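You operate a simulated robot arm through the tools that you are given. There is no shell and no other tool. Be economical: measure what you need, move in short steps, check, and stop when the job is done.

You run a simulated two-armed robot. Do the job below in one go: nothing can be reset, and whatever is moved stays where it is left.

TASK
Thread the wire under both latches to the feed socket and clamp it.
Fine: open the blue and green latches, move the small yellow block from park to feed, close both, then clamp. Set down upright: small yellow block.

The check looks at the end state, three seconds after you hand in, the way a careful person would. Anything else that was tipped, shoved, dropped, spilled or broken makes it a failure.

THE ROBOT
Two 7-joint arms with fingered hands on one trunk, on a base that drives. Base frame: it is fixed to the floor where the robot stands at the start and does not move with it; the origin is under the middle of the robot, x ahead of it, y to its left, z up; the surface under the hand at the start is at about z = 0.86. Lengths are in m, angles in rad, forces in N, time in s.
The left shoulder is at the start at [0.026, 0.171, 1.298], the right one opposite. With the tool pointing down near the work surface each hand reaches from about 0.14 to 0.72 m from the robot's upright axis, wherever it stands, measured 20 degrees to its own side. Places, roughly: blue turning latch [0.5, 0, 0.9]; green turning latch [0.5, 0.1, 0.9]; lever marked segments [0.2, 0.4, 0.6]; lever marked vice [0.2, 0.9, 0.6]; lever marked wire clamp [0.2, 0.2, 0.6]; socket marked feed [0.4, 0.2, 0.9]; switch marked wire grip [0.3, -0.2, 0.5]. Payload 4 kg a hand.
The TCP of each hand is the grasp point between the finger pads, 0.026 m short of the fingertips. In the tool frame z runs along the fingers and y along their closing line. Largest opening 0.132 m; the body of the gripper starts 0.073 m behind the TCP. The gripper is a hand of 4 fingers: y runs from the thumb to the fingers, the wrist lies at [0, 0, -0.224] in the tool frame.
Orientation is that of the tool frame in the base frame, as [roll, pitch, yaw] about the fixed x, y, z axes, in that order (R = Rz(yaw) Ry(pitch) Rx(roll)). With the fingers straight down and closing along the base's y, the tool's x points along the base's -x, its y along +y and its z along -z.

THE INTERFACE
- The arms move only by the tool nudge_tool. It takes "left_targets", "right_targets" or both (then of equal length, played together; a hand with none holds still); each is a list of rows, each an object of numbers (a shift or turn left out is 0): "wx", "wy", "wz": the turn, a rotation vector about the tool's x, y, z in units of 45 degrees (1.0 is 45 degrees); "dx", "dy", "dz": the shift along the tool's x, y, z in units of 300 mm (1.0 is 300 mm). In form: [{"wx": .., "wy": .., "wz": .., "dx": .., "dy": .., "dz": ..}, ...]. A call has 1 to 20 rows; each row is the pose to reach, as a shift and turn from the pose commanded when the call began, along the tool's axes at that moment. A call with a number of a shift or a turn outside -1 to 1 is refused whole. A row lasts 0.2 s, in which the tool goes at most 0.05 m and 0.15 rad; a call with a longer step from one row to the next is refused whole. A pose out of reach is approached as far as the arm can. The call stops where the force on the tool passes 40 N (or 10 N more than at its start, if that is more) or the arm is blocked; 0.2 s more then pass. In this call time passes only in rows, and 0.2 s behind the last. The reply holds the time, the measured pose of the TCP, the force on the tool along the base axes, the opening and the grip force, in the units named above and with some noise, with the torque about the TCP (base axes, N m) and any sound that the robot's microphone picked up.
- Cameras (640 x 400 px; columns grow to the right, rows downward): "scene" is now at [0.094, 0.0219, 1.4523]; the picture's right is [0.28, -0.96, -0.00], its down [-0.72, -0.21, -0.66] and it looks along [0.63, 0.18, -0.75] (base axes); focal length 214 px, centre (320, 200). "left" rides on the left gripper at [-0.068, 0.002, -0.097] in its tool frame; the picture's right is [-0.03, -1.00, 0.00], its down [0.82, -0.02, -0.58] and it looks along [0.58, -0.02, 0.82] (tool axes); focal length 270 px, centre (320, 200). "right" rides on the right gripper at [0.068, 0.002, -0.097] in its tool frame; the picture's right is [-0.02, 1.00, 0.00], its down [-0.82, -0.02, -0.58] and it looks along [-0.58, -0.01, 0.82] (tool axes); focal length 270 px, centre (320, 200).
- grab_frame(camera): a new picture of that camera. It takes no simulated time.
- raise_lower(by): slides the trunk up (or, below 0, down) by that many m; the arms and the scene camera ride with it, the base frame stays. It gives what a move gives, with no picture.
- steer(legs): drives the robot by 1 to 6 legs, each [ahead, turn to the left] in m and rad, along the robot's own axes; the way and the turn of a leg run together, so that a leg with both is an arc; at most 1.5 m and 3.142 rad a leg. The arms and the cameras ride along, it lands a little off, and it stops where it bumps. It gives what a move gives.
- move_fingers(finger1, finger2, finger3, thumb_bend, hand): sets how far each is bent, from 0 (flat) to 1 (curled in); at 0.3 the hand is open as for a grip, at 0.7 the pads meet at the TCP. One left out holds its place. A second passes; each finger stops where it meets its share of the squeeze, and holds until it gets a number again. It is the only way to open and close the hand. It gives what a move gives, with no picture; readings hold the bend of each and the force on the fingers (four entries, about 0 where the hand has none), thumb and palm.
- aim_head(pan, tilt): turns the head with the scene camera to pan (to the left, within 1.501 rad either way) and tilt (down, from -0.506 to 1.204), counted from straight ahead of the robot. It gives what a move gives.
- pixel_to_xyz(camera, pixels): there is no depth. For up to 12 entries [column, row, z] of the newest picture of that camera ("zoom" is the newest enlarged one), the place [x, y] in the base frame at which the ray of that pixel passes the height z, good to about 0.002 m. It takes no simulated time.
- close_up(camera, box): a new picture of the part [left, top, right, bottom] of that camera's present view, enlarged. It takes no simulated time.
- hand_in(): hands the job in; it is judged then, once.

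Go step by step. Measure first, check grasps and placings, and put right what went wrong. The budget is 80 turns and 70 pictures, counting those below and the enlarged ones. Unless the task says otherwise, let go and move clear before handing in.

The tools are called as name(argument=value, ...) on one line, values as JSON. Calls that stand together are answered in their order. nudge_tool: Moves the arms, as the interface text tells. Its arguments: {"type":"object","properties":{"left_targets":{"type":"array"},"right_targets":{"type":"array"}},"required":[]} The other tools are called the same way: raise_lower (by) slides the trunk up or down; move_fingers (finger1, finger2, finger3, thumb_bend, hand) moves the fingers one by one; steer (legs) drives the base; aim_head (pan, tilt) turns the head that bears the scene camera; grab_frame (camera) takes a picture; pixel_to_xyz (camera, pixels) gives the place at which the rays of pixels pass given heights; close_up (camera, box) takes an enlarged picture of a part of a camera's view; hand_in () hands the job in.

At the start:

```text
t: 0.0
left_tcp_pos: [0.4646, 0.3344, 1.2767]
left_tool_rot: [-3.141, -0.002, 3.136]
left_contact_force: [-0.7, 0.3, 0.2]
left_torque: [-0.04, -0.01, 0.0]
left_gripper_width: 0.132
left_finger_force: 0.0
left_shape: jaw
left_bend: [0.3, 0.3, 0.3, 0.3]
left_finger forces: [0.0, 0.0, 0.0, 0.0, 0.0, 0.1]
right_tcp_pos: [0.5231, -0.1373, 1.2608]
right_tool_rot: [3.141, -0.002, 3.138]
right_contact_force: [0.3, 0.1, -0.8]
right_torque: [0.0, 0.01, 0.0]
right_gripper_width: 0.1321
right_finger_force: 0.0
right_shape: jaw
right_bend: [0.3, 0.3, 0.3, 0.3]
right_finger forces: [0.0, 0.0, 0.0, 0.0, 0.0, 0.0]
trunk travel left (down, up): [-0.525, 0.23]
robot x, y, heading: [0.0006, -0.0003, -0.001]
head pan, tilt: [0.281, 0.853]
```

scene: 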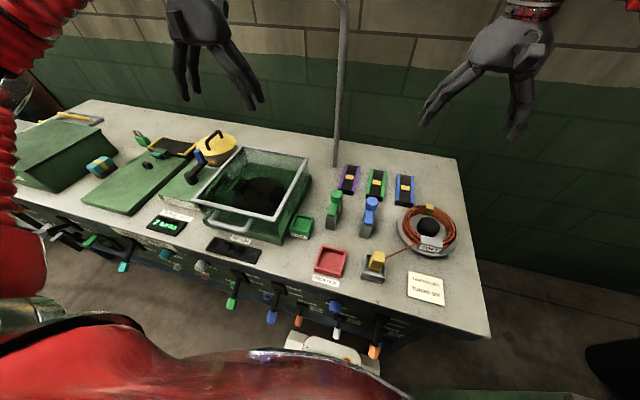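
right: 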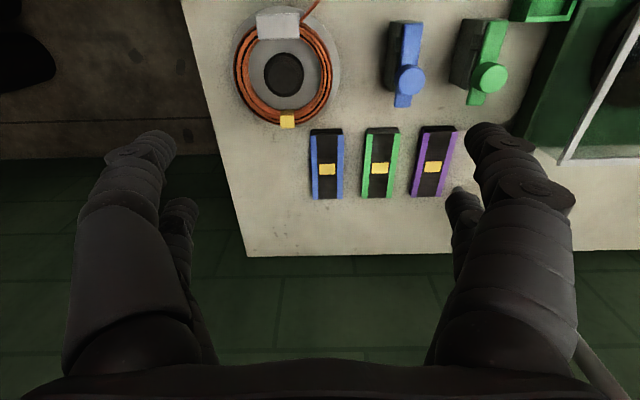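
left: 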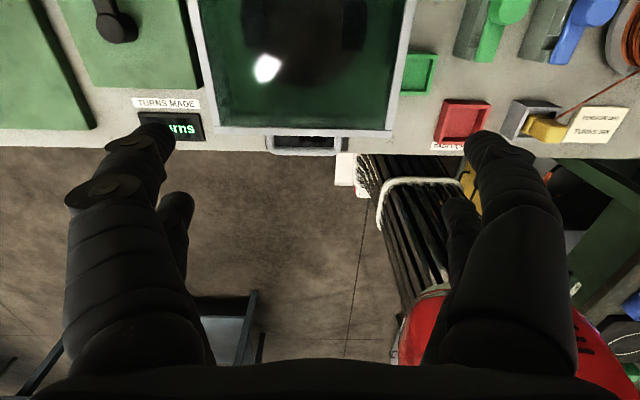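

The scene picture shows the blue latch at about (370,215), the green one at (334,210), the yellow block in a grey park socket at (376,262), and green (302,227) and red (330,262) sockets. I'll enlarge these and the levers below.

close_up(camera="scene", box=[270, 150, 470, 310])

close_up(camera="scene", box=[210, 260, 450, 380])

close_up(camera="left", box=[390, 0, 640, 160])

```text
2.50 times, centred on (370, 230) of scene
```

zoom: 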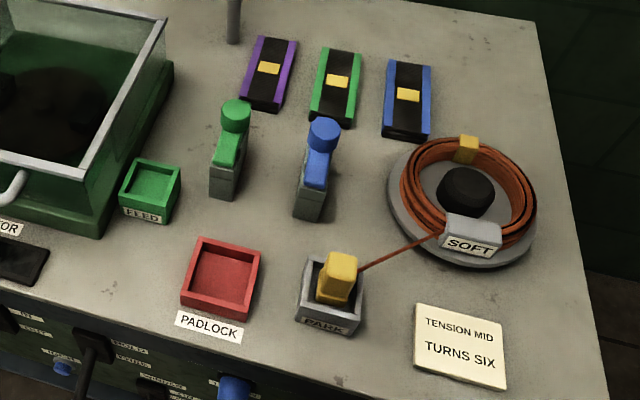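

```text
2.67 times, centred on (330, 320) of scene
```

zoom: 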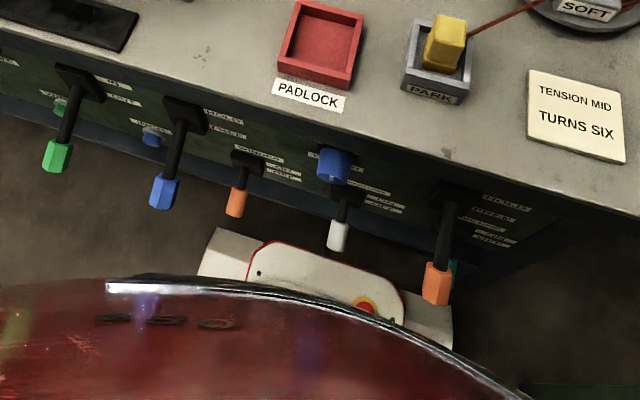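

```text
2.50 times, centred on (515, 80) of left
```

zoom: 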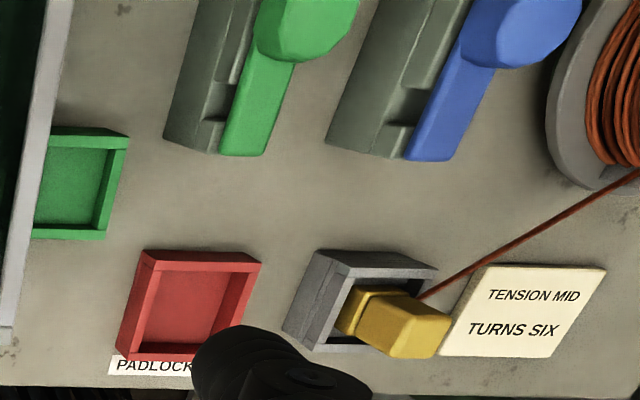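

The wire is tied to the yellow block at (376,262), and the latches have a grey body with a coloured arm on top. I'll look at the latches closely from the right camera and locate them.

close_up(camera="right", box=[360, 0, 600, 150])

aim_head(pan=0.15, tilt=1.15)

grab_frame(camera="scene")

```text
2.67 times, centred on (480, 75) of right
```

zoom: 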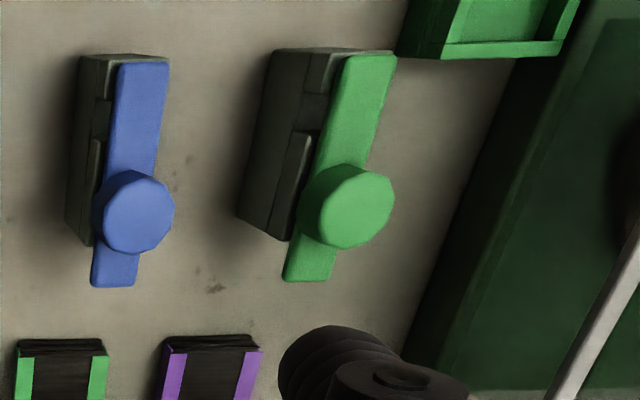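

```text
t: 0.8
left_tcp_pos: [0.4641, 0.3346, 1.2761]
left_tool_rot: [3.141, -0.001, 3.139]
left_contact_force: [0.0, 0.1, 0.0]
left_torque: [0.01, -0.03, 0.01]
left_gripper_width: 0.1318
left_finger_force: 0.1
left_shape: jaw
left_bend: [0.3, 0.3, 0.3, 0.3]
left_finger forces: [0.1, 0.0, 0.0, 0.0, 0.1, 0.0]
right_tcp_pos: [0.5221, -0.1363, 1.2616]
right_tool_rot: [3.141, -0.001, 3.139]
right_contact_force: [-0.7, -0.4, 0.5]
right_torque: [-0.04, 0.0, -0.02]
right_gripper_width: 0.1319
right_finger_force: 0.0
right_shape: jaw
right_bend: [0.3, 0.3, 0.3, 0.3]
right_finger forces: [0.1, 0.0, 0.1, 0.0, 0.1, 0.0]
trunk travel left (down, up): [-0.525, 0.23]
robot x, y, heading: [-0.0032, -0.0014, -0.002]
head pan, tilt: [0.15, 1.15]
```

```text
62 pictures are left
```

scene: 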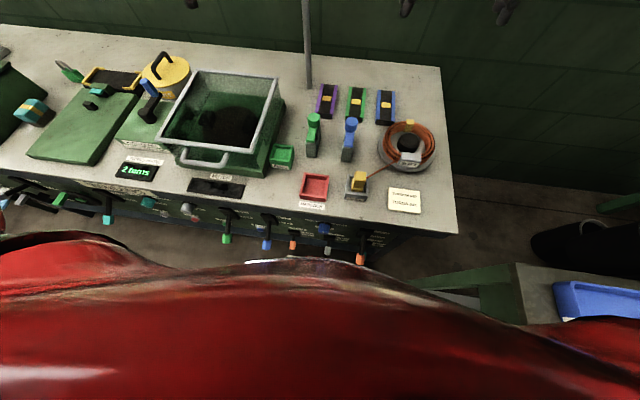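

The latches run along x with a knob near the far end. The lever labels are hard to read from here, so I want to back up a bit. First I'll look to both sides and behind.

aim_head(pan=1.5, tilt=0.6)

grab_frame(camera="scene")

aim_head(pan=-1.5, tilt=0.6)

grab_frame(camera="scene")

```text
t: 2.3
left_tcp_pos: [0.463, 0.3359, 1.2766]
left_tool_rot: [-3.141, -0.002, 3.138]
left_contact_force: [-0.7, -0.6, 0.3]
left_torque: [0.01, -0.05, 0.02]
left_gripper_width: 0.132
left_finger_force: 0.0
left_shape: jaw
left_bend: [0.3, 0.3, 0.3, 0.3]
left_finger forces: [0.0, 0.0, 0.1, 0.1, 0.0, 0.0]
right_tcp_pos: [0.5228, -0.1371, 1.2615]
right_tool_rot: [3.141, -0.002, 3.135]
right_contact_force: [0.2, 0.1, -0.2]
right_torque: [-0.03, -0.01, 0.03]
right_gripper_width: 0.1317
right_finger_force: 0.1
right_shape: jaw
right_bend: [0.3, 0.3, 0.3, 0.3]
right_finger forces: [0.0, 0.0, 0.1, 0.0, 0.0, 0.0]
trunk travel left (down, up): [-0.525, 0.23]
robot x, y, heading: [0.0023, -0.0017, -0.003]
head pan, tilt: [1.499, 0.6]
```

```text
61 pictures are left
```

scene: 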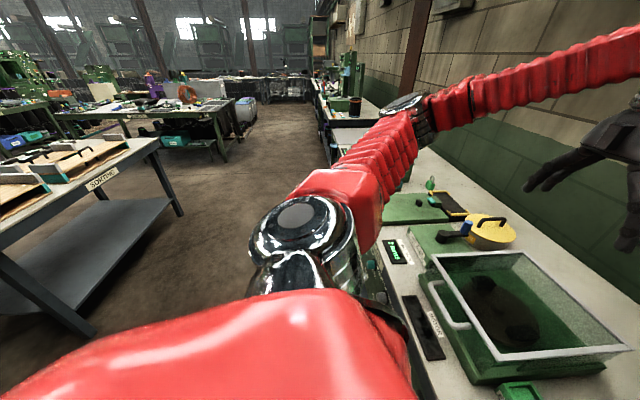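

```text
t: 4.9
left_tcp_pos: [0.4646, 0.3353, 1.278]
left_tool_rot: [3.141, -0.002, 3.139]
left_contact_force: [0.2, 0.2, -0.1]
left_torque: [-0.01, -0.05, -0.01]
left_gripper_width: 0.1319
left_finger_force: 0.1
left_shape: jaw
left_bend: [0.3, 0.3, 0.3, 0.3]
left_finger forces: [0.0, 0.1, 0.1, 0.0, 0.0, 0.1]
right_tcp_pos: [0.5219, -0.1373, 1.2614]
right_tool_rot: [3.141, 0.0, 3.138]
right_contact_force: [0.1, 1.1, 0.8]
right_torque: [0.04, 0.02, 0.0]
right_gripper_width: 0.132
right_finger_force: 0.0
right_shape: jaw
right_bend: [0.3, 0.3, 0.3, 0.3]
right_finger forces: [0.0, 0.1, 0.0, 0.0, 0.0, 0.1]
trunk travel left (down, up): [-0.525, 0.23]
robot x, y, heading: [-0.001, 0.0022, 0.0]
head pan, tilt: [-1.499, 0.6]
```

```text
60 pictures are left
```

scene: 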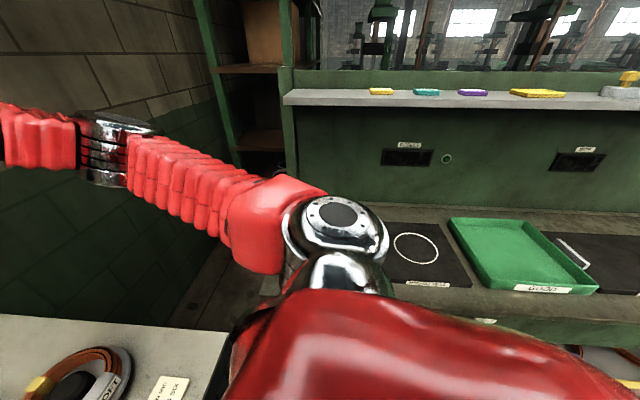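

The way behind is clear, with the nearest table leg at about (90,335), over 1 m back. I'll back up 0.45 m and look at the panel.

steer(legs=[[-0.45, 0]])

aim_head(pan=0.2, tilt=0.75)

grab_frame(camera="scene")

close_up(camera="scene", box=[290, 180, 450, 280])

```text
t: 7.6
left_tcp_pos: [0.022, 0.3334, 1.2763]
left_tool_rot: [3.141, 0.0, 3.128]
left_contact_force: [0.1, -0.5, 1.3]
left_torque: [-0.01, 0.01, 0.0]
left_gripper_width: 0.1315
left_finger_force: 0.1
left_shape: jaw
left_bend: [0.3, 0.3, 0.3, 0.3]
left_finger forces: [0.0, 0.1, 0.1, 0.0, 0.0, 0.0]
right_tcp_pos: [0.0764, -0.1397, 1.2613]
right_tool_rot: [3.141, 0.0, 3.128]
right_contact_force: [-0.4, -0.2, -0.1]
right_torque: [-0.01, 0.01, 0.01]
right_gripper_width: 0.132
right_finger_force: 0.1
right_shape: jaw
right_bend: [0.3, 0.3, 0.3, 0.3]
right_finger forces: [0.0, 0.0, 0.0, 0.0, 0.1, 0.1]
trunk travel left (down, up): [-0.525, 0.23]
robot x, y, heading: [-0.4404, 0.0027, -0.013]
head pan, tilt: [-1.499, 0.6]
```

```text
t: 9.3
left_tcp_pos: [0.0233, 0.3325, 1.2765]
left_tool_rot: [3.141, -0.001, 3.131]
left_contact_force: [-0.9, 0.4, 0.3]
left_torque: [0.06, 0.03, -0.01]
left_gripper_width: 0.1318
left_finger_force: 0.0
left_shape: jaw
left_bend: [0.3, 0.3, 0.3, 0.3]
left_finger forces: [0.0, 0.0, 0.1, 0.1, 0.0, 0.0]
right_tcp_pos: [0.0776, -0.1397, 1.2613]
right_tool_rot: [-3.141, -0.002, 3.128]
right_contact_force: [0.5, 0.1, 0.0]
right_torque: [0.0, 0.0, 0.01]
right_gripper_width: 0.1318
right_finger_force: 0.2
right_shape: jaw
right_bend: [0.3, 0.3, 0.3, 0.3]
right_finger forces: [0.0, 0.0, 0.0, 0.1, 0.0, 0.0]
trunk travel left (down, up): [-0.525, 0.23]
robot x, y, heading: [-0.4421, 0.0044, -0.007]
head pan, tilt: [0.201, 0.75]
```

```text
59 pictures are left
```

scene: 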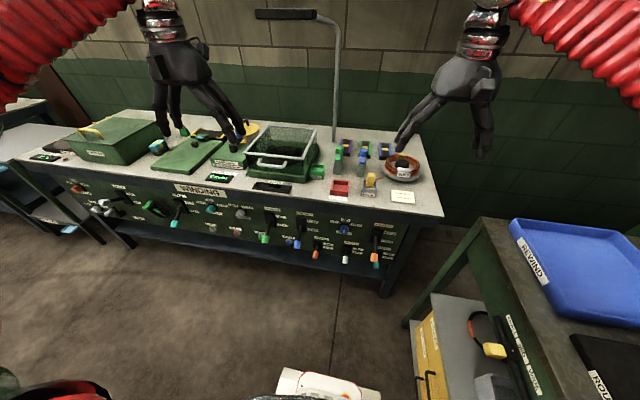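

```text
4.00 times, centred on (370, 230) of scene
```

zoom: 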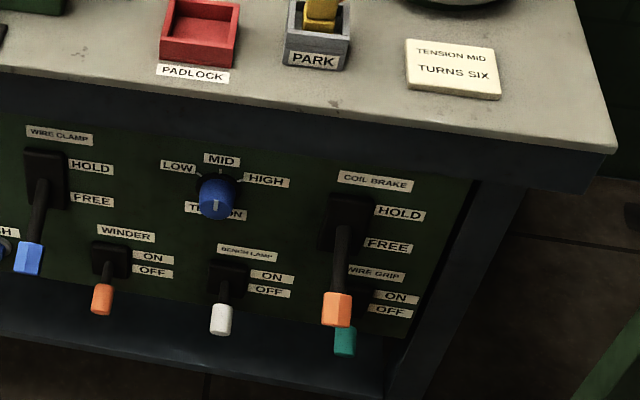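

The blue WIRE CLAMP lever (zoom (28,258)) is at FREE, HOLD is up; the coil brake is FREE. I'll zoom in on the latches from here and locate key points.

close_up(camera="scene", box=[300, 130, 428, 210])

pixel_to_xyz(camera="scene", pixels=[[297, 244, 0.65], [374, 257, 0.65], [317, 175, 0.86], [341, 195, 0.86], [370, 190, 0.86]])

```text
5.00 times, centred on (364, 170) of scene
```

zoom: 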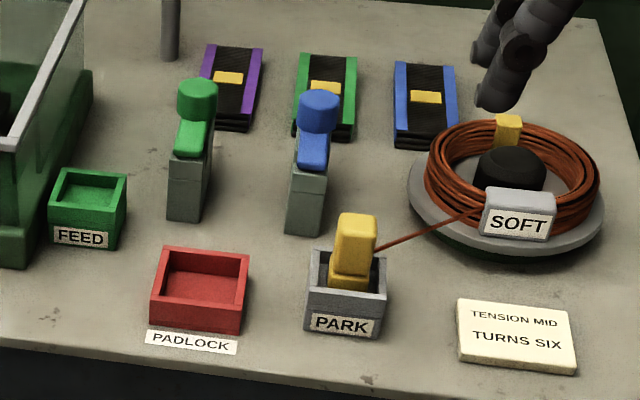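

```text
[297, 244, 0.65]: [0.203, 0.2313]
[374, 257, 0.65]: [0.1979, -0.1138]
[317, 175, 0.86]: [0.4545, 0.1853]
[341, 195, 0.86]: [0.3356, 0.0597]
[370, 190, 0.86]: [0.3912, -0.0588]
```

The latches stand upright with bars over a slot in each. I'll drive back and use the right-hand camera closer in to find out pivots and slots.

steer(legs=[[0.44, 0.007]])

nudge_tool(right_targets=[{"dx": 0.13, "dz": 0.08}, {"dx": 0.26, "dz": 0.16}, {"dx": 0.39, "dz": 0.24}, {"dx": 0.52, "dz": 0.32}, {"dx": 0.62, "dz": 0.42}])

grab_frame(camera="right")

```text
t: 12.0
left_tcp_pos: [0.4598, 0.3336, 1.2768]
left_tool_rot: [3.14, -0.002, 3.136]
left_contact_force: [-0.4, -0.2, -0.2]
left_torque: [0.01, 0.0, -0.03]
left_gripper_width: 0.1319
left_finger_force: 0.0
left_shape: jaw
left_bend: [0.3, 0.3, 0.3, 0.3]
left_finger forces: [0.0, 0.0, 0.0, 0.1, 0.1, 0.1]
right_tcp_pos: [0.5156, -0.14, 1.2614]
right_tool_rot: [3.141, -0.002, 3.135]
right_contact_force: [0.8, 0.2, 0.1]
right_torque: [-0.02, 0.06, 0.0]
right_gripper_width: 0.132
right_finger_force: 0.2
right_shape: jaw
right_bend: [0.3, 0.3, 0.3, 0.3]
right_finger forces: [0.0, 0.1, 0.0, 0.0, 0.1, 0.1]
trunk travel left (down, up): [-0.525, 0.23]
robot x, y, heading: [-0.0051, -0.0022, -0.007]
head pan, tilt: [0.201, 0.75]
```

```text
t: 13.2
left_tcp_pos: [0.4567, 0.3358, 1.277]
left_tool_rot: [-3.139, -0.003, 3.136]
left_contact_force: [0.6, 0.5, -0.6]
left_torque: [-0.07, -0.03, 0.01]
left_gripper_width: 0.1319
left_finger_force: 0.1
left_shape: jaw
left_bend: [0.3, 0.3, 0.3, 0.3]
left_finger forces: [0.0, 0.1, 0.1, 0.2, 0.1, 0.1]
right_tcp_pos: [0.3275, -0.1297, 1.1367]
right_tool_rot: [3.135, 0.001, 3.141]
right_contact_force: [0.1, -1.9, -1.3]
right_torque: [0.22, 0.07, 0.0]
right_gripper_width: 0.132
right_finger_force: 0.1
right_shape: jaw
right_bend: [0.3, 0.3, 0.3, 0.3]
right_finger forces: [0.0, 0.0, 0.1, 0.1, 0.0, 0.1]
trunk travel left (down, up): [-0.525, 0.23]
robot x, y, heading: [-0.0101, 0.0011, -0.002]
head pan, tilt: [0.201, 0.75]
```

```text
56 pictures are left
```

right: 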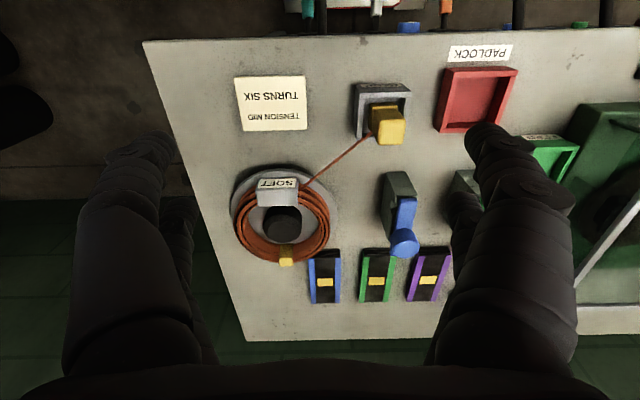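

The blue latch is now at (400,215) seen from the near right side. I'll enlarge it together with the block and wire.

close_up(camera="right", box=[345, 150, 489, 270])

close_up(camera="right", box=[280, 70, 440, 190])

grab_frame(camera="scene")

```text
3.33 times, centred on (417, 210) of right
```

zoom: 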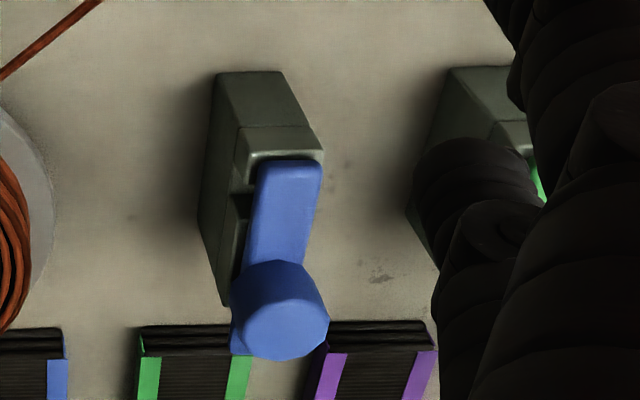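

```text
3.33 times, centred on (360, 130) of right
```

zoom: 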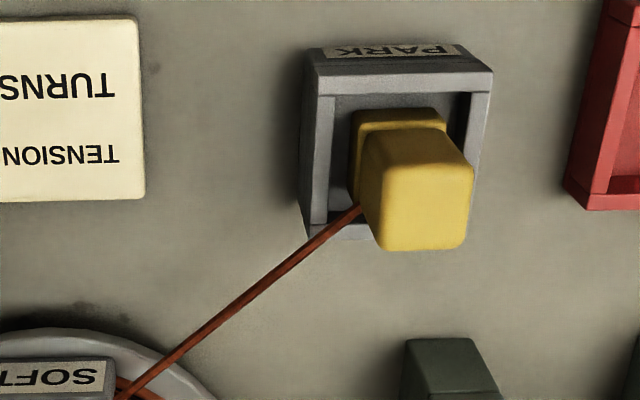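

```text
53 pictures are left
```

scene: 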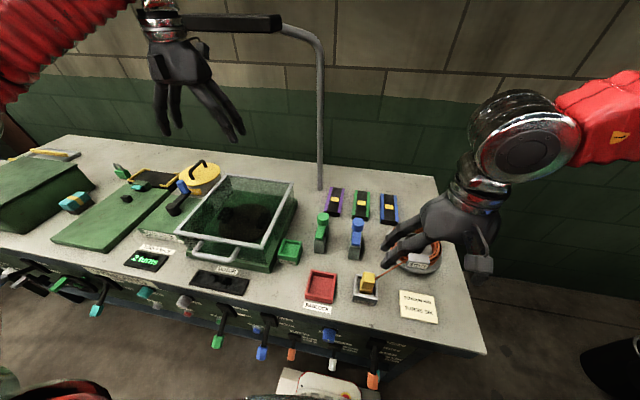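

I'll enlarge the latches in the scene view too, so that I can triangulate knob and bar heights.

close_up(camera="scene", box=[270, 200, 398, 280])

pixel_to_xyz(camera="right", pixels=[[405, 244.5, 0.95], [405, 244.5, 1.0], [408, 198.6, 0.92], [408, 198.6, 0.95], [390, 253, 0.92], [390, 253, 0.95], [398, 172, 0.86], [398, 172, 0.9], [386, 135, 0.9], [386, 135, 0.95]])

```text
5.00 times, centred on (334, 240) of scene
```

zoom: 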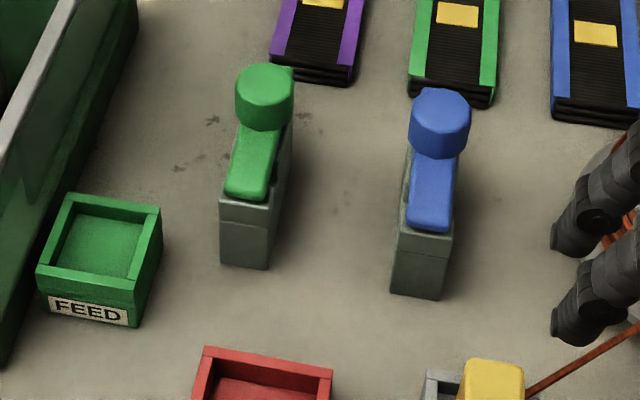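

```text
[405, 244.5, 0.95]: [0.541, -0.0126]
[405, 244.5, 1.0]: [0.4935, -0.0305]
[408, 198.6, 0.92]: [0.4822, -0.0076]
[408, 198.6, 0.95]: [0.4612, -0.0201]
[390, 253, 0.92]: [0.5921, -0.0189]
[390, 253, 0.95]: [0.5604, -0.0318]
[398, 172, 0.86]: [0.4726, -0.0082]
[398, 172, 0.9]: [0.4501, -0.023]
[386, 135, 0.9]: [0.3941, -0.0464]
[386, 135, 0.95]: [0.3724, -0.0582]
```

pixel_to_xyz(camera="zoom", pixels=[[440, 108, 0.95], [440, 108, 1.0], [430, 215, 0.92], [430, 215, 0.95], [418, 290, 0.86], [265, 82, 0.95], [265, 82, 1.0], [248, 190, 0.92], [248, 190, 0.95], [245, 265, 0.86], [105, 245, 0.88], [295, 72, 0.92]])

```text
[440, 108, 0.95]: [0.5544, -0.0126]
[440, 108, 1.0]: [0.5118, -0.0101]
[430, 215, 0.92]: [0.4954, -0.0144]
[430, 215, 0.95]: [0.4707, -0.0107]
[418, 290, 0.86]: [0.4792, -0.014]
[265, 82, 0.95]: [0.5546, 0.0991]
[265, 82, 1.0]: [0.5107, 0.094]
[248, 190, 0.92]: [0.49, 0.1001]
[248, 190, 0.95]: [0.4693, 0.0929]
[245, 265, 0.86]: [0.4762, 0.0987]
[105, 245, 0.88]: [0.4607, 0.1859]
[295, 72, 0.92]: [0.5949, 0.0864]
```

From both views, the blue knob top is near (0.547,-0.013,0.955) and the bar front end near (0.482,-0.012,0.925). I need a closer look at the latch mechanism from the right hand.

nudge_tool(right_targets=[{"dy": 0.1, "dz": 0.1}, {"dy": 0.2, "dz": 0.2}, {"dy": 0.25, "dz": 0.32}, {"dy": 0.25, "dz": 0.4}])

grab_frame(camera="right")

```text
t: 14.2
left_tcp_pos: [0.4593, 0.3313, 1.277]
left_tool_rot: [-3.141, -0.002, 3.136]
left_contact_force: [-0.1, 0.0, 0.5]
left_torque: [0.02, 0.01, -0.02]
left_gripper_width: 0.1318
left_finger_force: 0.0
left_shape: jaw
left_bend: [0.3, 0.3, 0.3, 0.3]
left_finger forces: [0.0, 0.0, 0.0, 0.0, 0.1, 0.1]
right_tcp_pos: [0.3321, -0.0635, 1.0134]
right_tool_rot: [3.141, -0.006, 3.136]
right_contact_force: [-0.5, 0.1, -0.4]
right_torque: [-0.02, 0.04, 0.0]
right_gripper_width: 0.132
right_finger_force: 0.1
right_shape: jaw
right_bend: [0.3, 0.3, 0.3, 0.3]
right_finger forces: [0.0, 0.1, 0.0, 0.0, 0.1, 0.0]
trunk travel left (down, up): [-0.525, 0.23]
robot x, y, heading: [-0.0061, 0.0014, -0.003]
head pan, tilt: [0.201, 0.75]
```

```text
51 pictures are left
```

right: 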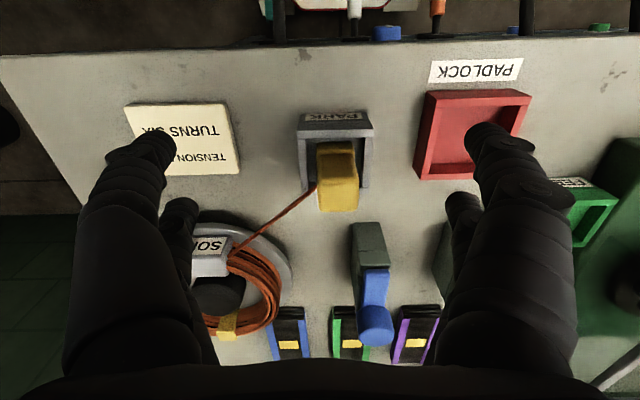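

close_up(camera="right", box=[320, 205, 448, 360])

close_up(camera="right", box=[290, 100, 400, 220])

```text
2.58 times, centred on (384, 282) of right
```

zoom: 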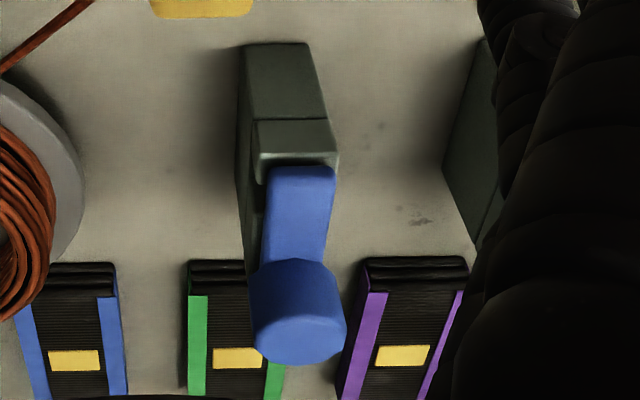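

```text
3.33 times, centred on (345, 160) of right
```

zoom: 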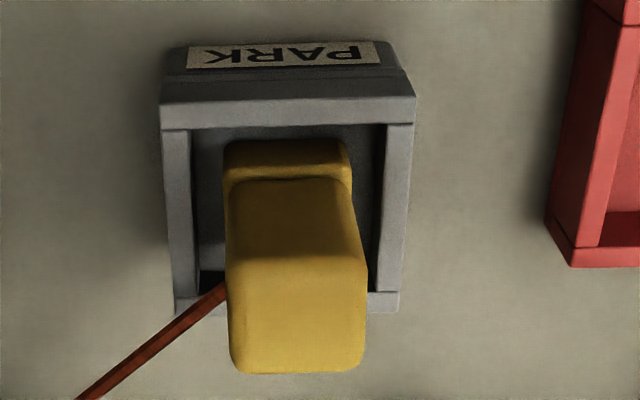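

The knob sits about 60% along the bar over the rear body part, so it looks like the pivot boss, with the bar covering a slot at x≈0.51. I'll look at the hand's finger layout before touching.

grab_frame(camera="scene")

close_up(camera="scene", box=[340, 180, 500, 300])

```text
48 pictures are left
```

scene: 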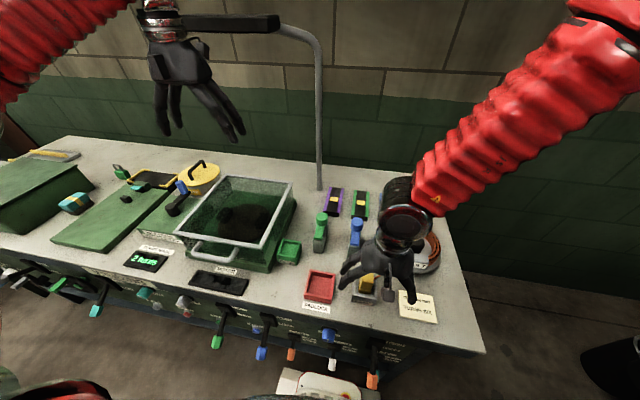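

```text
3.33 times, centred on (420, 240) of scene
```

zoom: 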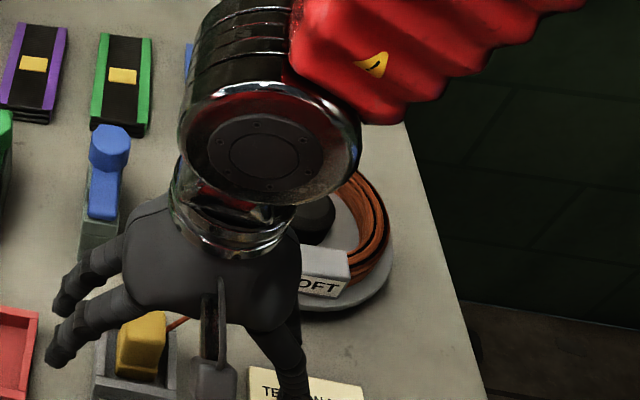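

The hand has three fingers on the +y side and the thumb on -y. I'll curl the three fingers and keep the thumb as a single poker, then look.

move_fingers(hand="right", finger1=1.0, finger2=1.0, finger3=1.0, thumb_bend=0.4)

grab_frame(camera="right")

close_up(camera="scene", box=[340, 180, 500, 300])

```text
t: 15.2
left_tcp_pos: [0.4577, 0.3322, 1.2774]
left_tool_rot: [3.14, -0.002, 3.134]
left_contact_force: [-0.3, -0.9, 0.0]
left_torque: [0.0, 0.0, 0.0]
left_gripper_width: 0.1316
left_finger_force: 0.0
left_shape: jaw
left_bend: [0.3, 0.3, 0.3, 0.3]
left_finger forces: [0.1, 0.1, 0.0, 0.1, 0.1, 0.1]
right_tcp_pos: [0.3304, -0.0628, 1.0152]
right_tool_rot: [-3.14, -0.006, 3.135]
right_contact_force: [0.7, 0.4, 0.8]
right_torque: [0.0, 0.01, 0.01]
right_gripper_width: 0.0497
right_finger_force: 0.0
right_shape: fingers
right_bend: [1.0, 0.77, 0.77, 0.4]
right_finger forces: [0.0, 0.0, 0.0, 0.1, 0.0, 0.0]
trunk travel left (down, up): [-0.525, 0.23]
robot x, y, heading: [-0.0063, -0.002, -0.001]
head pan, tilt: [0.201, 0.75]
```

```text
46 pictures are left
```

right: 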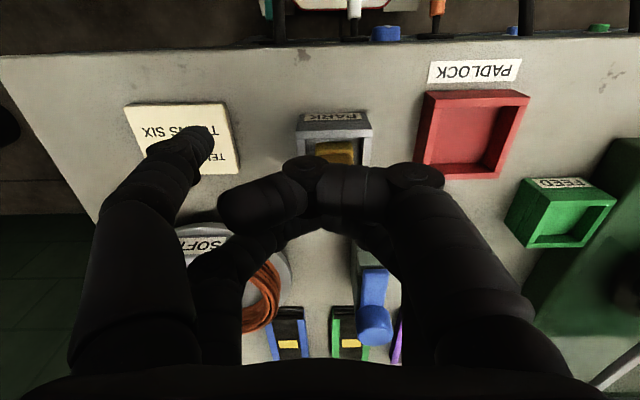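

```text
3.33 times, centred on (420, 240) of scene
```

zoom: 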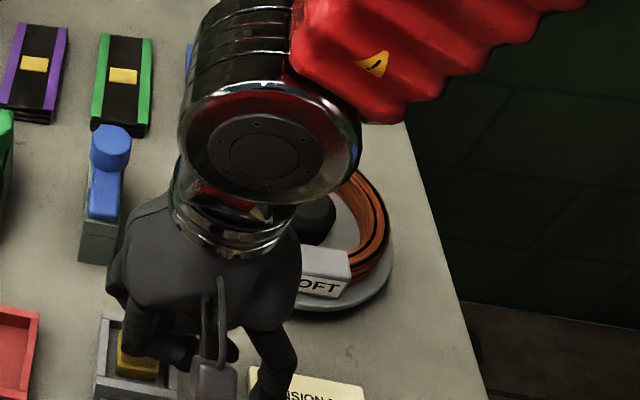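

The digits form two rows of opposed pairs, so closing all at 0.7 makes a compact poker at the TCP. I'll close it, view it, and measure the spool edge at (292,285).

move_fingers(hand="right", finger1=0.7, finger2=0.7, finger3=0.7, thumb_bend=0.7)

grab_frame(camera="right")

pixel_to_xyz(camera="right", pixels=[[292, 285, 0.87], [280, 300, 0.9], [222, 245, 0.9], [316, 187, 0.9], [338, 205, 0.95], [335, 182, 0.88]])

```text
t: 16.2
left_tcp_pos: [0.4573, 0.3322, 1.2771]
left_tool_rot: [3.142, -0.003, 3.134]
left_contact_force: [0.8, -0.3, 0.1]
left_torque: [-0.04, 0.02, -0.03]
left_gripper_width: 0.1319
left_finger_force: 0.0
left_shape: jaw
left_bend: [0.3, 0.3, 0.3, 0.3]
left_finger forces: [0.1, 0.1, 0.0, 0.1, 0.0, 0.1]
right_tcp_pos: [0.3311, -0.0611, 1.0144]
right_tool_rot: [-3.14, -0.006, 3.137]
right_contact_force: [-0.6, -0.5, -0.8]
right_torque: [0.02, 0.01, -0.02]
right_gripper_width: 0.0008
right_finger_force: 0.0
right_shape: fingers
right_bend: [0.7, 0.7, 0.7, 0.7]
right_finger forces: [0.1, 0.0, 0.0, 0.0, 0.0, 0.0]
trunk travel left (down, up): [-0.525, 0.23]
robot x, y, heading: [-0.0053, -0.0012, -0.0]
head pan, tilt: [0.201, 0.75]
```

```text
44 pictures are left
```

right: 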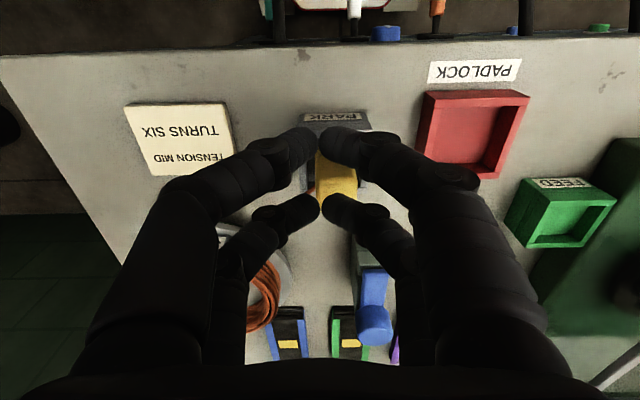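

```text
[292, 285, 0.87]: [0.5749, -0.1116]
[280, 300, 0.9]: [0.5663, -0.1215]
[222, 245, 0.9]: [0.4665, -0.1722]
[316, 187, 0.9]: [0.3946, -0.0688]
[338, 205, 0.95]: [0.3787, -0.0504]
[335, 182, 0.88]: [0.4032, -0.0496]
```

The tips form two rows at about ±0.02 m in x. I'll work out the body's top front edge and bar start from this same view, pixels (370,251), (376,270), and the green counterpart.

pixel_to_xyz(camera="right", pixels=[[370, 251, 0.9], [370, 251, 0.91], [370, 251, 0.92], [376, 270, 0.91], [376, 270, 0.92], [376, 270, 0.93], [367, 222, 0.86], [367, 222, 0.87], [375, 335, 0.95], [375, 335, 0.96]])

close_up(camera="right", box=[345, 215, 409, 350])

```text
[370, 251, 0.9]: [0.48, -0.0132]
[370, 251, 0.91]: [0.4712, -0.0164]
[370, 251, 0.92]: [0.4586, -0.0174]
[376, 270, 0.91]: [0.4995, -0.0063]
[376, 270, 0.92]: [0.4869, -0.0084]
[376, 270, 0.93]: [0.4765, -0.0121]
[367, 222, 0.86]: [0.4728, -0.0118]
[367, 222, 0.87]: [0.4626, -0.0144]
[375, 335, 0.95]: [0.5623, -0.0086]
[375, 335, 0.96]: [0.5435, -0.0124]
```

```text
2.96 times, centred on (377, 282) of right
```

zoom: 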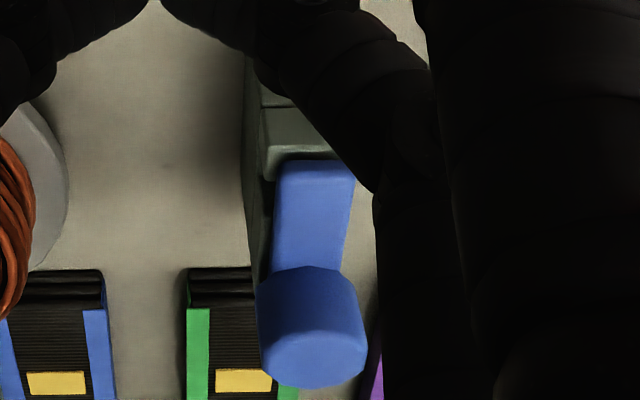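

The body's front face is at x≈0.475 with its top at z≈0.906, and the bar lies on that with its front near x≈0.493. I'll bring the poker above the blue bar's front, then touch down to learn the height.

nudge_tool(right_targets=[{"dx": -0.13, "dy": 0.04, "dz": 0.0}, {"dx": -0.26, "dy": 0.08, "dz": 0.0}, {"dx": -0.39, "dy": 0.12, "dz": 0.04}, {"dx": -0.507, "dy": 0.16, "dz": 0.1}])

grab_frame(camera="right")

close_up(camera="scene", box=[300, 170, 428, 250])

```text
t: 17.2
left_tcp_pos: [0.4601, 0.3335, 1.2766]
left_tool_rot: [-3.139, -0.001, 3.135]
left_contact_force: [0.0, 0.8, -1.1]
left_torque: [0.01, 0.03, 0.0]
left_gripper_width: 0.1319
left_finger_force: 0.0
left_shape: jaw
left_bend: [0.3, 0.3, 0.3, 0.3]
left_finger forces: [0.0, 0.0, 0.0, 0.0, 0.0, 0.1]
right_tcp_pos: [0.484, -0.0176, 0.9868]
right_tool_rot: [-3.14, -0.002, 3.134]
right_contact_force: [0.6, -0.5, -0.3]
right_torque: [-0.01, 0.0, 0.0]
right_gripper_width: 0.0007
right_finger_force: 0.1
right_shape: fingers
right_bend: [0.7, 0.7, 0.7, 0.7]
right_finger forces: [0.1, 0.0, 0.1, 0.0, 0.0, 0.0]
trunk travel left (down, up): [-0.525, 0.23]
robot x, y, heading: [-0.0073, -0.0012, -0.001]
head pan, tilt: [0.201, 0.75]
```

```text
42 pictures are left
```

right: 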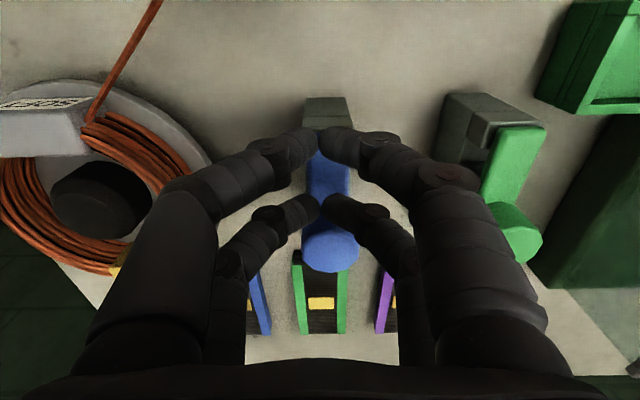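

```text
5.00 times, centred on (364, 210) of scene
```

zoom: 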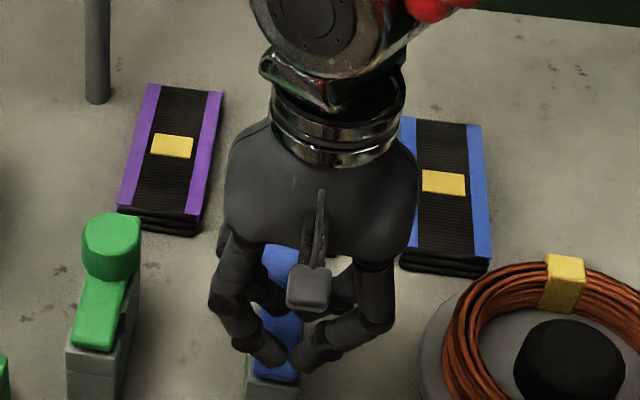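

The green latch (490,170) is now seen well from its -y side. I'll enlarge it to understand the slot and pivot.

close_up(camera="right", box=[420, 80, 564, 200])

pixel_to_xyz(camera="right", pixels=[[518, 128, 0.92], [518, 128, 0.93], [518, 222, 0.95], [518, 222, 0.96], [505, 110, 0.906], [505, 110, 0.92], [330, 245, 0.95], [330, 245, 0.96], [328, 125, 0.906], [600, 70, 0.9], [590, 80, 0.87]])

```text
3.33 times, centred on (492, 140) of right
```

zoom: 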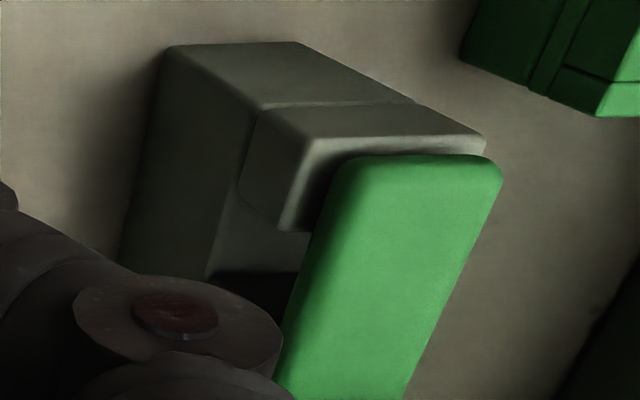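

```text
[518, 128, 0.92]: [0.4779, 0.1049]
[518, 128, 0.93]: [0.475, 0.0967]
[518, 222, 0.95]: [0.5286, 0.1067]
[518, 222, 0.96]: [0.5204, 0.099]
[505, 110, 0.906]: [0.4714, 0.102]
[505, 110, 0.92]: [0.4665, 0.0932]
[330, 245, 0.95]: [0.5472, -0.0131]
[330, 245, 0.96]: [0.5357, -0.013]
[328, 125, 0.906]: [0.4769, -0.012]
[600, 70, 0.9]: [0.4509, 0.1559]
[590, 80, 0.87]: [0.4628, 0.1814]
```

The structure is clear: a base with a front pillar, the slot behind it, and the bar lying over, top about z=0.928. I'll lower gently onto the blue bar to get contact height.

nudge_tool(right_targets=[{"dy": 0.015, "dz": 0.04}, {"dy": 0.015, "dz": 0.07}, {"dy": 0.015, "dz": 0.08}, {"dy": 0.015, "dz": 0.09}, {"dy": 0.015, "dz": 0.1}, {"dy": 0.015, "dz": 0.108}, {"dy": 0.015, "dz": 0.116}, {"dy": 0.015, "dz": 0.124}])

```text
t: 18.3
left_tcp_pos: [0.4571, 0.332, 1.2795]
left_tool_rot: [3.142, 0.0, 3.135]
left_contact_force: [0.9, -0.4, -0.2]
left_torque: [-0.02, 0.02, 0.0]
left_gripper_width: 0.1321
left_finger_force: 0.2
left_shape: jaw
left_bend: [0.3, 0.3, 0.3, 0.3]
left_finger forces: [0.0, 0.1, 0.1, 0.0, 0.1, 0.1]
right_tcp_pos: [0.484, -0.0103, 0.9654]
right_tool_rot: [3.136, 0.01, 3.132]
right_contact_force: [-5.5, -1.3, 20.0]
right_torque: [-0.1, -0.19, -0.06]
right_gripper_width: 0.0007
right_finger_force: 11.5
right_shape: fingers
right_bend: [0.7, 0.72, 0.72, 0.7]
right_finger forces: [0.0, 10.4, 14.0, 0.0, 0.0, 0.0]
trunk travel left (down, up): [-0.525, 0.23]
robot x, y, heading: [-0.007, 0.0006, -0.0]
head pan, tilt: [0.201, 0.75]
stopped in row 5 (right hand): the force on the tool passed its limit at 42 N (the readings are from after the stop); the commanded pose is now the measured one
```

Contact on fingers 2 and 3 came at TCP z≈0.966, with some -x force. I'll check the picture to see whether it is the bar or the knob that was touched.

close_up(camera="right", box=[250, 90, 400, 290])

close_up(camera="scene", box=[330, 210, 394, 250])

```text
2.00 times, centred on (325, 190) of right
```

zoom: 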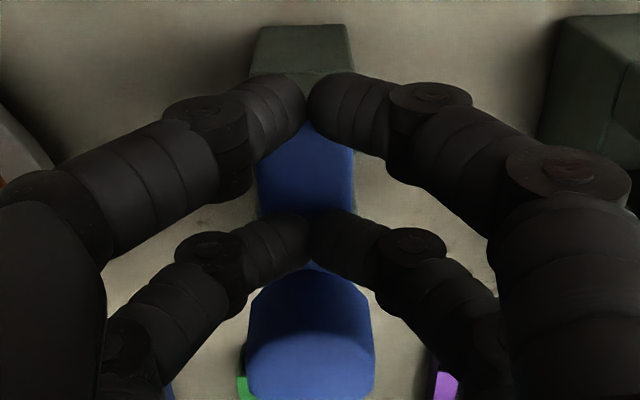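

```text
10.00 times, centred on (362, 230) of scene
```

zoom: 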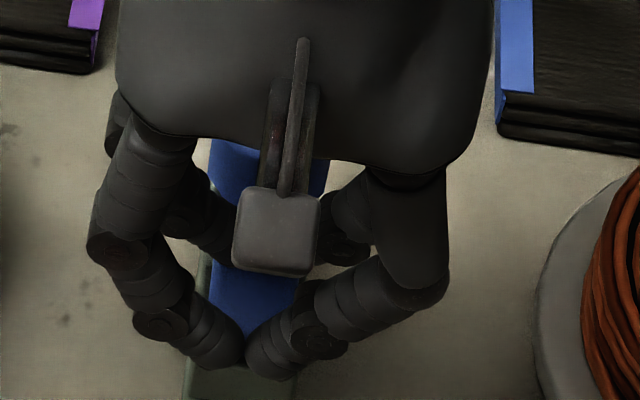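

The far-row tips sit close to the knob's front edge, so the contact may have been the knob rim. I'll lift, shift 0.012 m toward the robot, and touch down again.

nudge_tool(right_targets=[{"dz": -0.04}, {"dx": 0.045, "dz": -0.04}, {"dx": 0.045, "dz": 0.0}, {"dx": 0.045, "dz": 0.015}, {"dx": 0.045, "dz": 0.025}, {"dx": 0.045, "dz": 0.035}, {"dx": 0.045, "dz": 0.045}, {"dx": 0.045, "dz": 0.055}, {"dx": 0.045, "dz": 0.065}, {"dx": 0.045, "dz": 0.075}, {"dx": 0.045, "dz": 0.085}, {"dx": 0.045, "dz": 0.095}])

```text
t: 19.4
left_tcp_pos: [0.4559, 0.332, 1.28]
left_tool_rot: [-3.141, -0.001, 3.135]
left_contact_force: [0.6, -0.1, -0.4]
left_torque: [0.01, 0.02, -0.01]
left_gripper_width: 0.1319
left_finger_force: 0.0
left_shape: jaw
left_bend: [0.3, 0.3, 0.3, 0.3]
left_finger forces: [0.1, 0.0, 0.0, 0.0, 0.0, 0.0]
right_tcp_pos: [0.4761, -0.0092, 0.9638]
right_tool_rot: [3.132, 0.023, 3.134]
right_contact_force: [-7.7, -1.7, 25.5]
right_torque: [0.01, -0.17, -0.04]
right_gripper_width: 0.0008
right_finger_force: 15.8
right_shape: fingers
right_bend: [0.7, 0.72, 0.72, 0.7]
right_finger forces: [0.0, 15.2, 16.9, 0.0, 0.0, 0.0]
trunk travel left (down, up): [-0.525, 0.23]
robot x, y, heading: [-0.0064, -0.0019, -0.001]
head pan, tilt: [0.201, 0.75]
stopped in row 5 (right hand): the force on the tool passed its limit at 44 N (the readings are from after the stop); the commanded pose is now the measured one
```

Contact again at TCP z≈0.966 on the far pair only, so that is the bar top. I'll lift, open to a narrow straddle (bend 0.55), and then come down around the bar so either side can push it.

nudge_tool(right_targets=[{"dz": -0.08}, {"dz": -0.13, "wx": 0.01, "wy": 0.03}])

move_fingers(hand="right", finger1=0.55, finger2=0.55, finger3=0.55, thumb_bend=0.55)

grab_frame(camera="right")

```text
t: 19.9
left_tcp_pos: [0.4581, 0.3328, 1.278]
left_tool_rot: [3.14, -0.001, 3.135]
left_contact_force: [0.4, -0.6, -0.2]
left_torque: [0.0, 0.01, -0.01]
left_gripper_width: 0.1319
left_finger_force: 0.0
left_shape: jaw
left_bend: [0.3, 0.3, 0.3, 0.3]
left_finger forces: [0.1, 0.0, 0.0, 0.0, 0.1, 0.0]
right_tcp_pos: [0.473, -0.0093, 1.0]
right_tool_rot: [-3.139, -0.009, 3.133]
right_contact_force: [-1.1, 0.4, -0.4]
right_torque: [-0.03, 0.01, 0.01]
right_gripper_width: 0.0007
right_finger_force: 0.1
right_shape: fingers
right_bend: [0.7, 0.7, 0.7, 0.7]
right_finger forces: [0.0, 0.0, 0.1, 0.0, 0.1, 0.1]
trunk travel left (down, up): [-0.525, 0.23]
robot x, y, heading: [-0.0095, 0.0002, -0.002]
head pan, tilt: [0.201, 0.75]
```

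```text
t: 20.9
left_tcp_pos: [0.4576, 0.3328, 1.2779]
left_tool_rot: [-3.139, -0.002, 3.136]
left_contact_force: [0.2, 0.0, -1.2]
left_torque: [-0.02, -0.04, 0.0]
left_gripper_width: 0.1318
left_finger_force: 0.2
left_shape: jaw
left_bend: [0.3, 0.3, 0.3, 0.3]
left_finger forces: [0.0, 0.0, 0.1, 0.1, 0.0, 0.0]
right_tcp_pos: [0.4737, -0.0091, 1.0004]
right_tool_rot: [3.141, -0.008, 3.133]
right_contact_force: [-0.8, 0.6, 0.1]
right_torque: [0.02, 0.02, 0.01]
right_gripper_width: 0.0484
right_finger_force: 0.0
right_shape: fingers
right_bend: [0.55, 0.55, 0.55, 0.55]
right_finger forces: [0.0, 0.0, 0.0, 0.0, 0.1, 0.0]
trunk travel left (down, up): [-0.525, 0.23]
robot x, y, heading: [-0.0036, -0.004, -0.006]
head pan, tilt: [0.201, 0.75]
```

```text
37 pictures are left
```

right: 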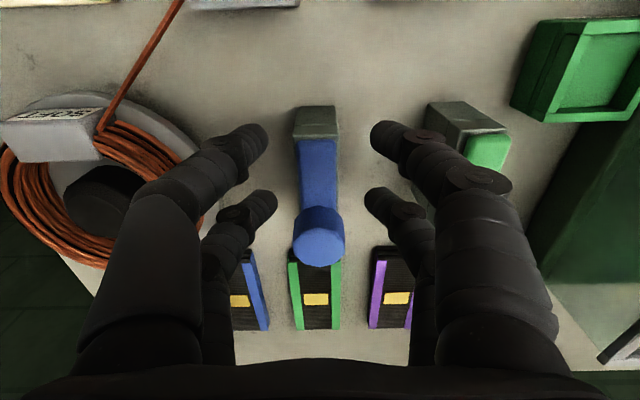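

The blue bar sits centred between the pairs (columns 265–370). I'll lower to TCP z≈0.956 and push gently to -y.

nudge_tool(right_targets=[{"dz": 0.08}, {"dz": 0.148}, {"dz": 0.148}, {"dz": 0.148, "dy": -0.04}, {"dz": 0.148, "dy": -0.07}, {"dz": 0.148, "dy": -0.1}, {"dz": 0.148, "dy": -0.12}, {"dz": 0.148, "dy": -0.14}])

grab_frame(camera="right")

```text
t: 22.8
left_tcp_pos: [0.4575, 0.3328, 1.2779]
left_tool_rot: [-3.138, -0.003, 3.135]
left_contact_force: [0.5, -0.4, -0.3]
left_torque: [0.02, 0.03, -0.01]
left_gripper_width: 0.1318
left_finger_force: 0.1
left_shape: jaw
left_bend: [0.3, 0.3, 0.3, 0.3]
left_finger forces: [0.0, 0.0, 0.0, 0.0, 0.1, 0.1]
right_tcp_pos: [0.475, -0.051, 0.9572]
right_tool_rot: [3.141, -0.004, 3.133]
right_contact_force: [4.9, 7.8, 4.8]
right_torque: [0.47, -0.22, -0.16]
right_gripper_width: 0.0486
right_finger_force: 5.0
right_shape: fingers
right_bend: [0.55, 0.46, 0.55, 0.55]
right_finger forces: [0.0, 9.5, 0.0, 0.0, 0.0, 0.1]
trunk travel left (down, up): [-0.525, 0.23]
robot x, y, heading: [-0.0091, 0.0017, -0.004]
head pan, tilt: [0.201, 0.75]
```

```text
36 pictures are left
```

right: 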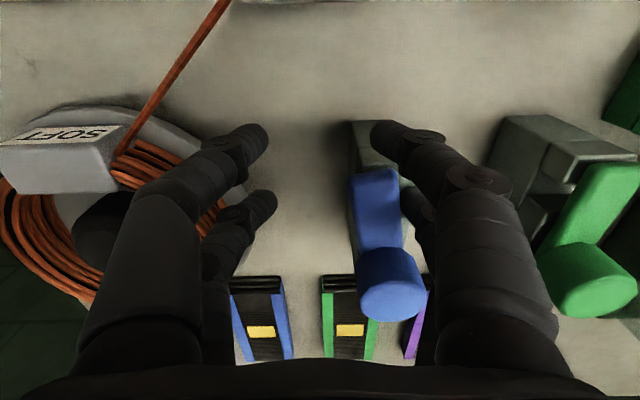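

The blue bar has begun to swing toward -y about the knob, seen at (375,190). So the knob is the pivot, and I'll continue the push along an arc.

nudge_tool(right_targets=[{"dy": -0.03}, {"dy": -0.06}, {"dy": -0.09, "dx": -0.01}, {"dy": -0.12, "dx": -0.03}, {"dy": -0.14, "dx": -0.05}, {"dy": -0.16, "dx": -0.07}, {"dy": -0.17, "dx": -0.09}])

grab_frame(camera="right")

```text
t: 24.4
left_tcp_pos: [0.4566, 0.3324, 1.2787]
left_tool_rot: [3.142, 0.001, 3.136]
left_contact_force: [0.1, -0.9, 0.1]
left_torque: [0.03, 0.02, 0.0]
left_gripper_width: 0.1317
left_finger_force: 0.1
left_shape: jaw
left_bend: [0.3, 0.3, 0.3, 0.3]
left_finger forces: [0.0, 0.1, 0.1, 0.1, 0.1, 0.1]
right_tcp_pos: [0.5003, -0.1021, 0.9571]
right_tool_rot: [-3.14, -0.008, 3.133]
right_contact_force: [-2.2, 5.5, 6.2]
right_torque: [0.02, -0.1, 0.18]
right_gripper_width: 0.0488
right_finger_force: 4.2
right_shape: fingers
right_bend: [0.55, 0.55, 0.63, 0.55]
right_finger forces: [0.0, 1.3, 6.8, 0.0, 0.1, 0.1]
trunk travel left (down, up): [-0.525, 0.23]
robot x, y, heading: [-0.0117, -0.0019, -0.009]
head pan, tilt: [0.201, 0.75]
```

```text
35 pictures are left
```

right: 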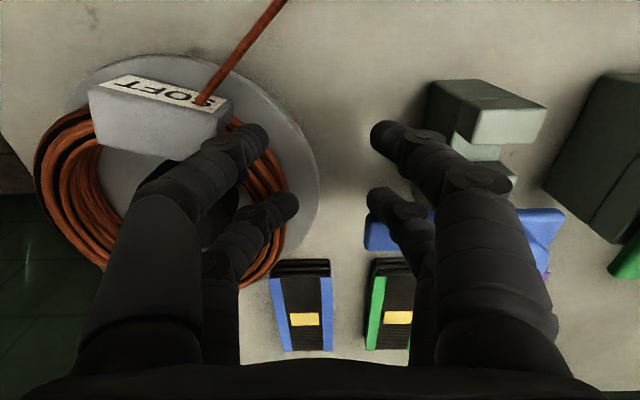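

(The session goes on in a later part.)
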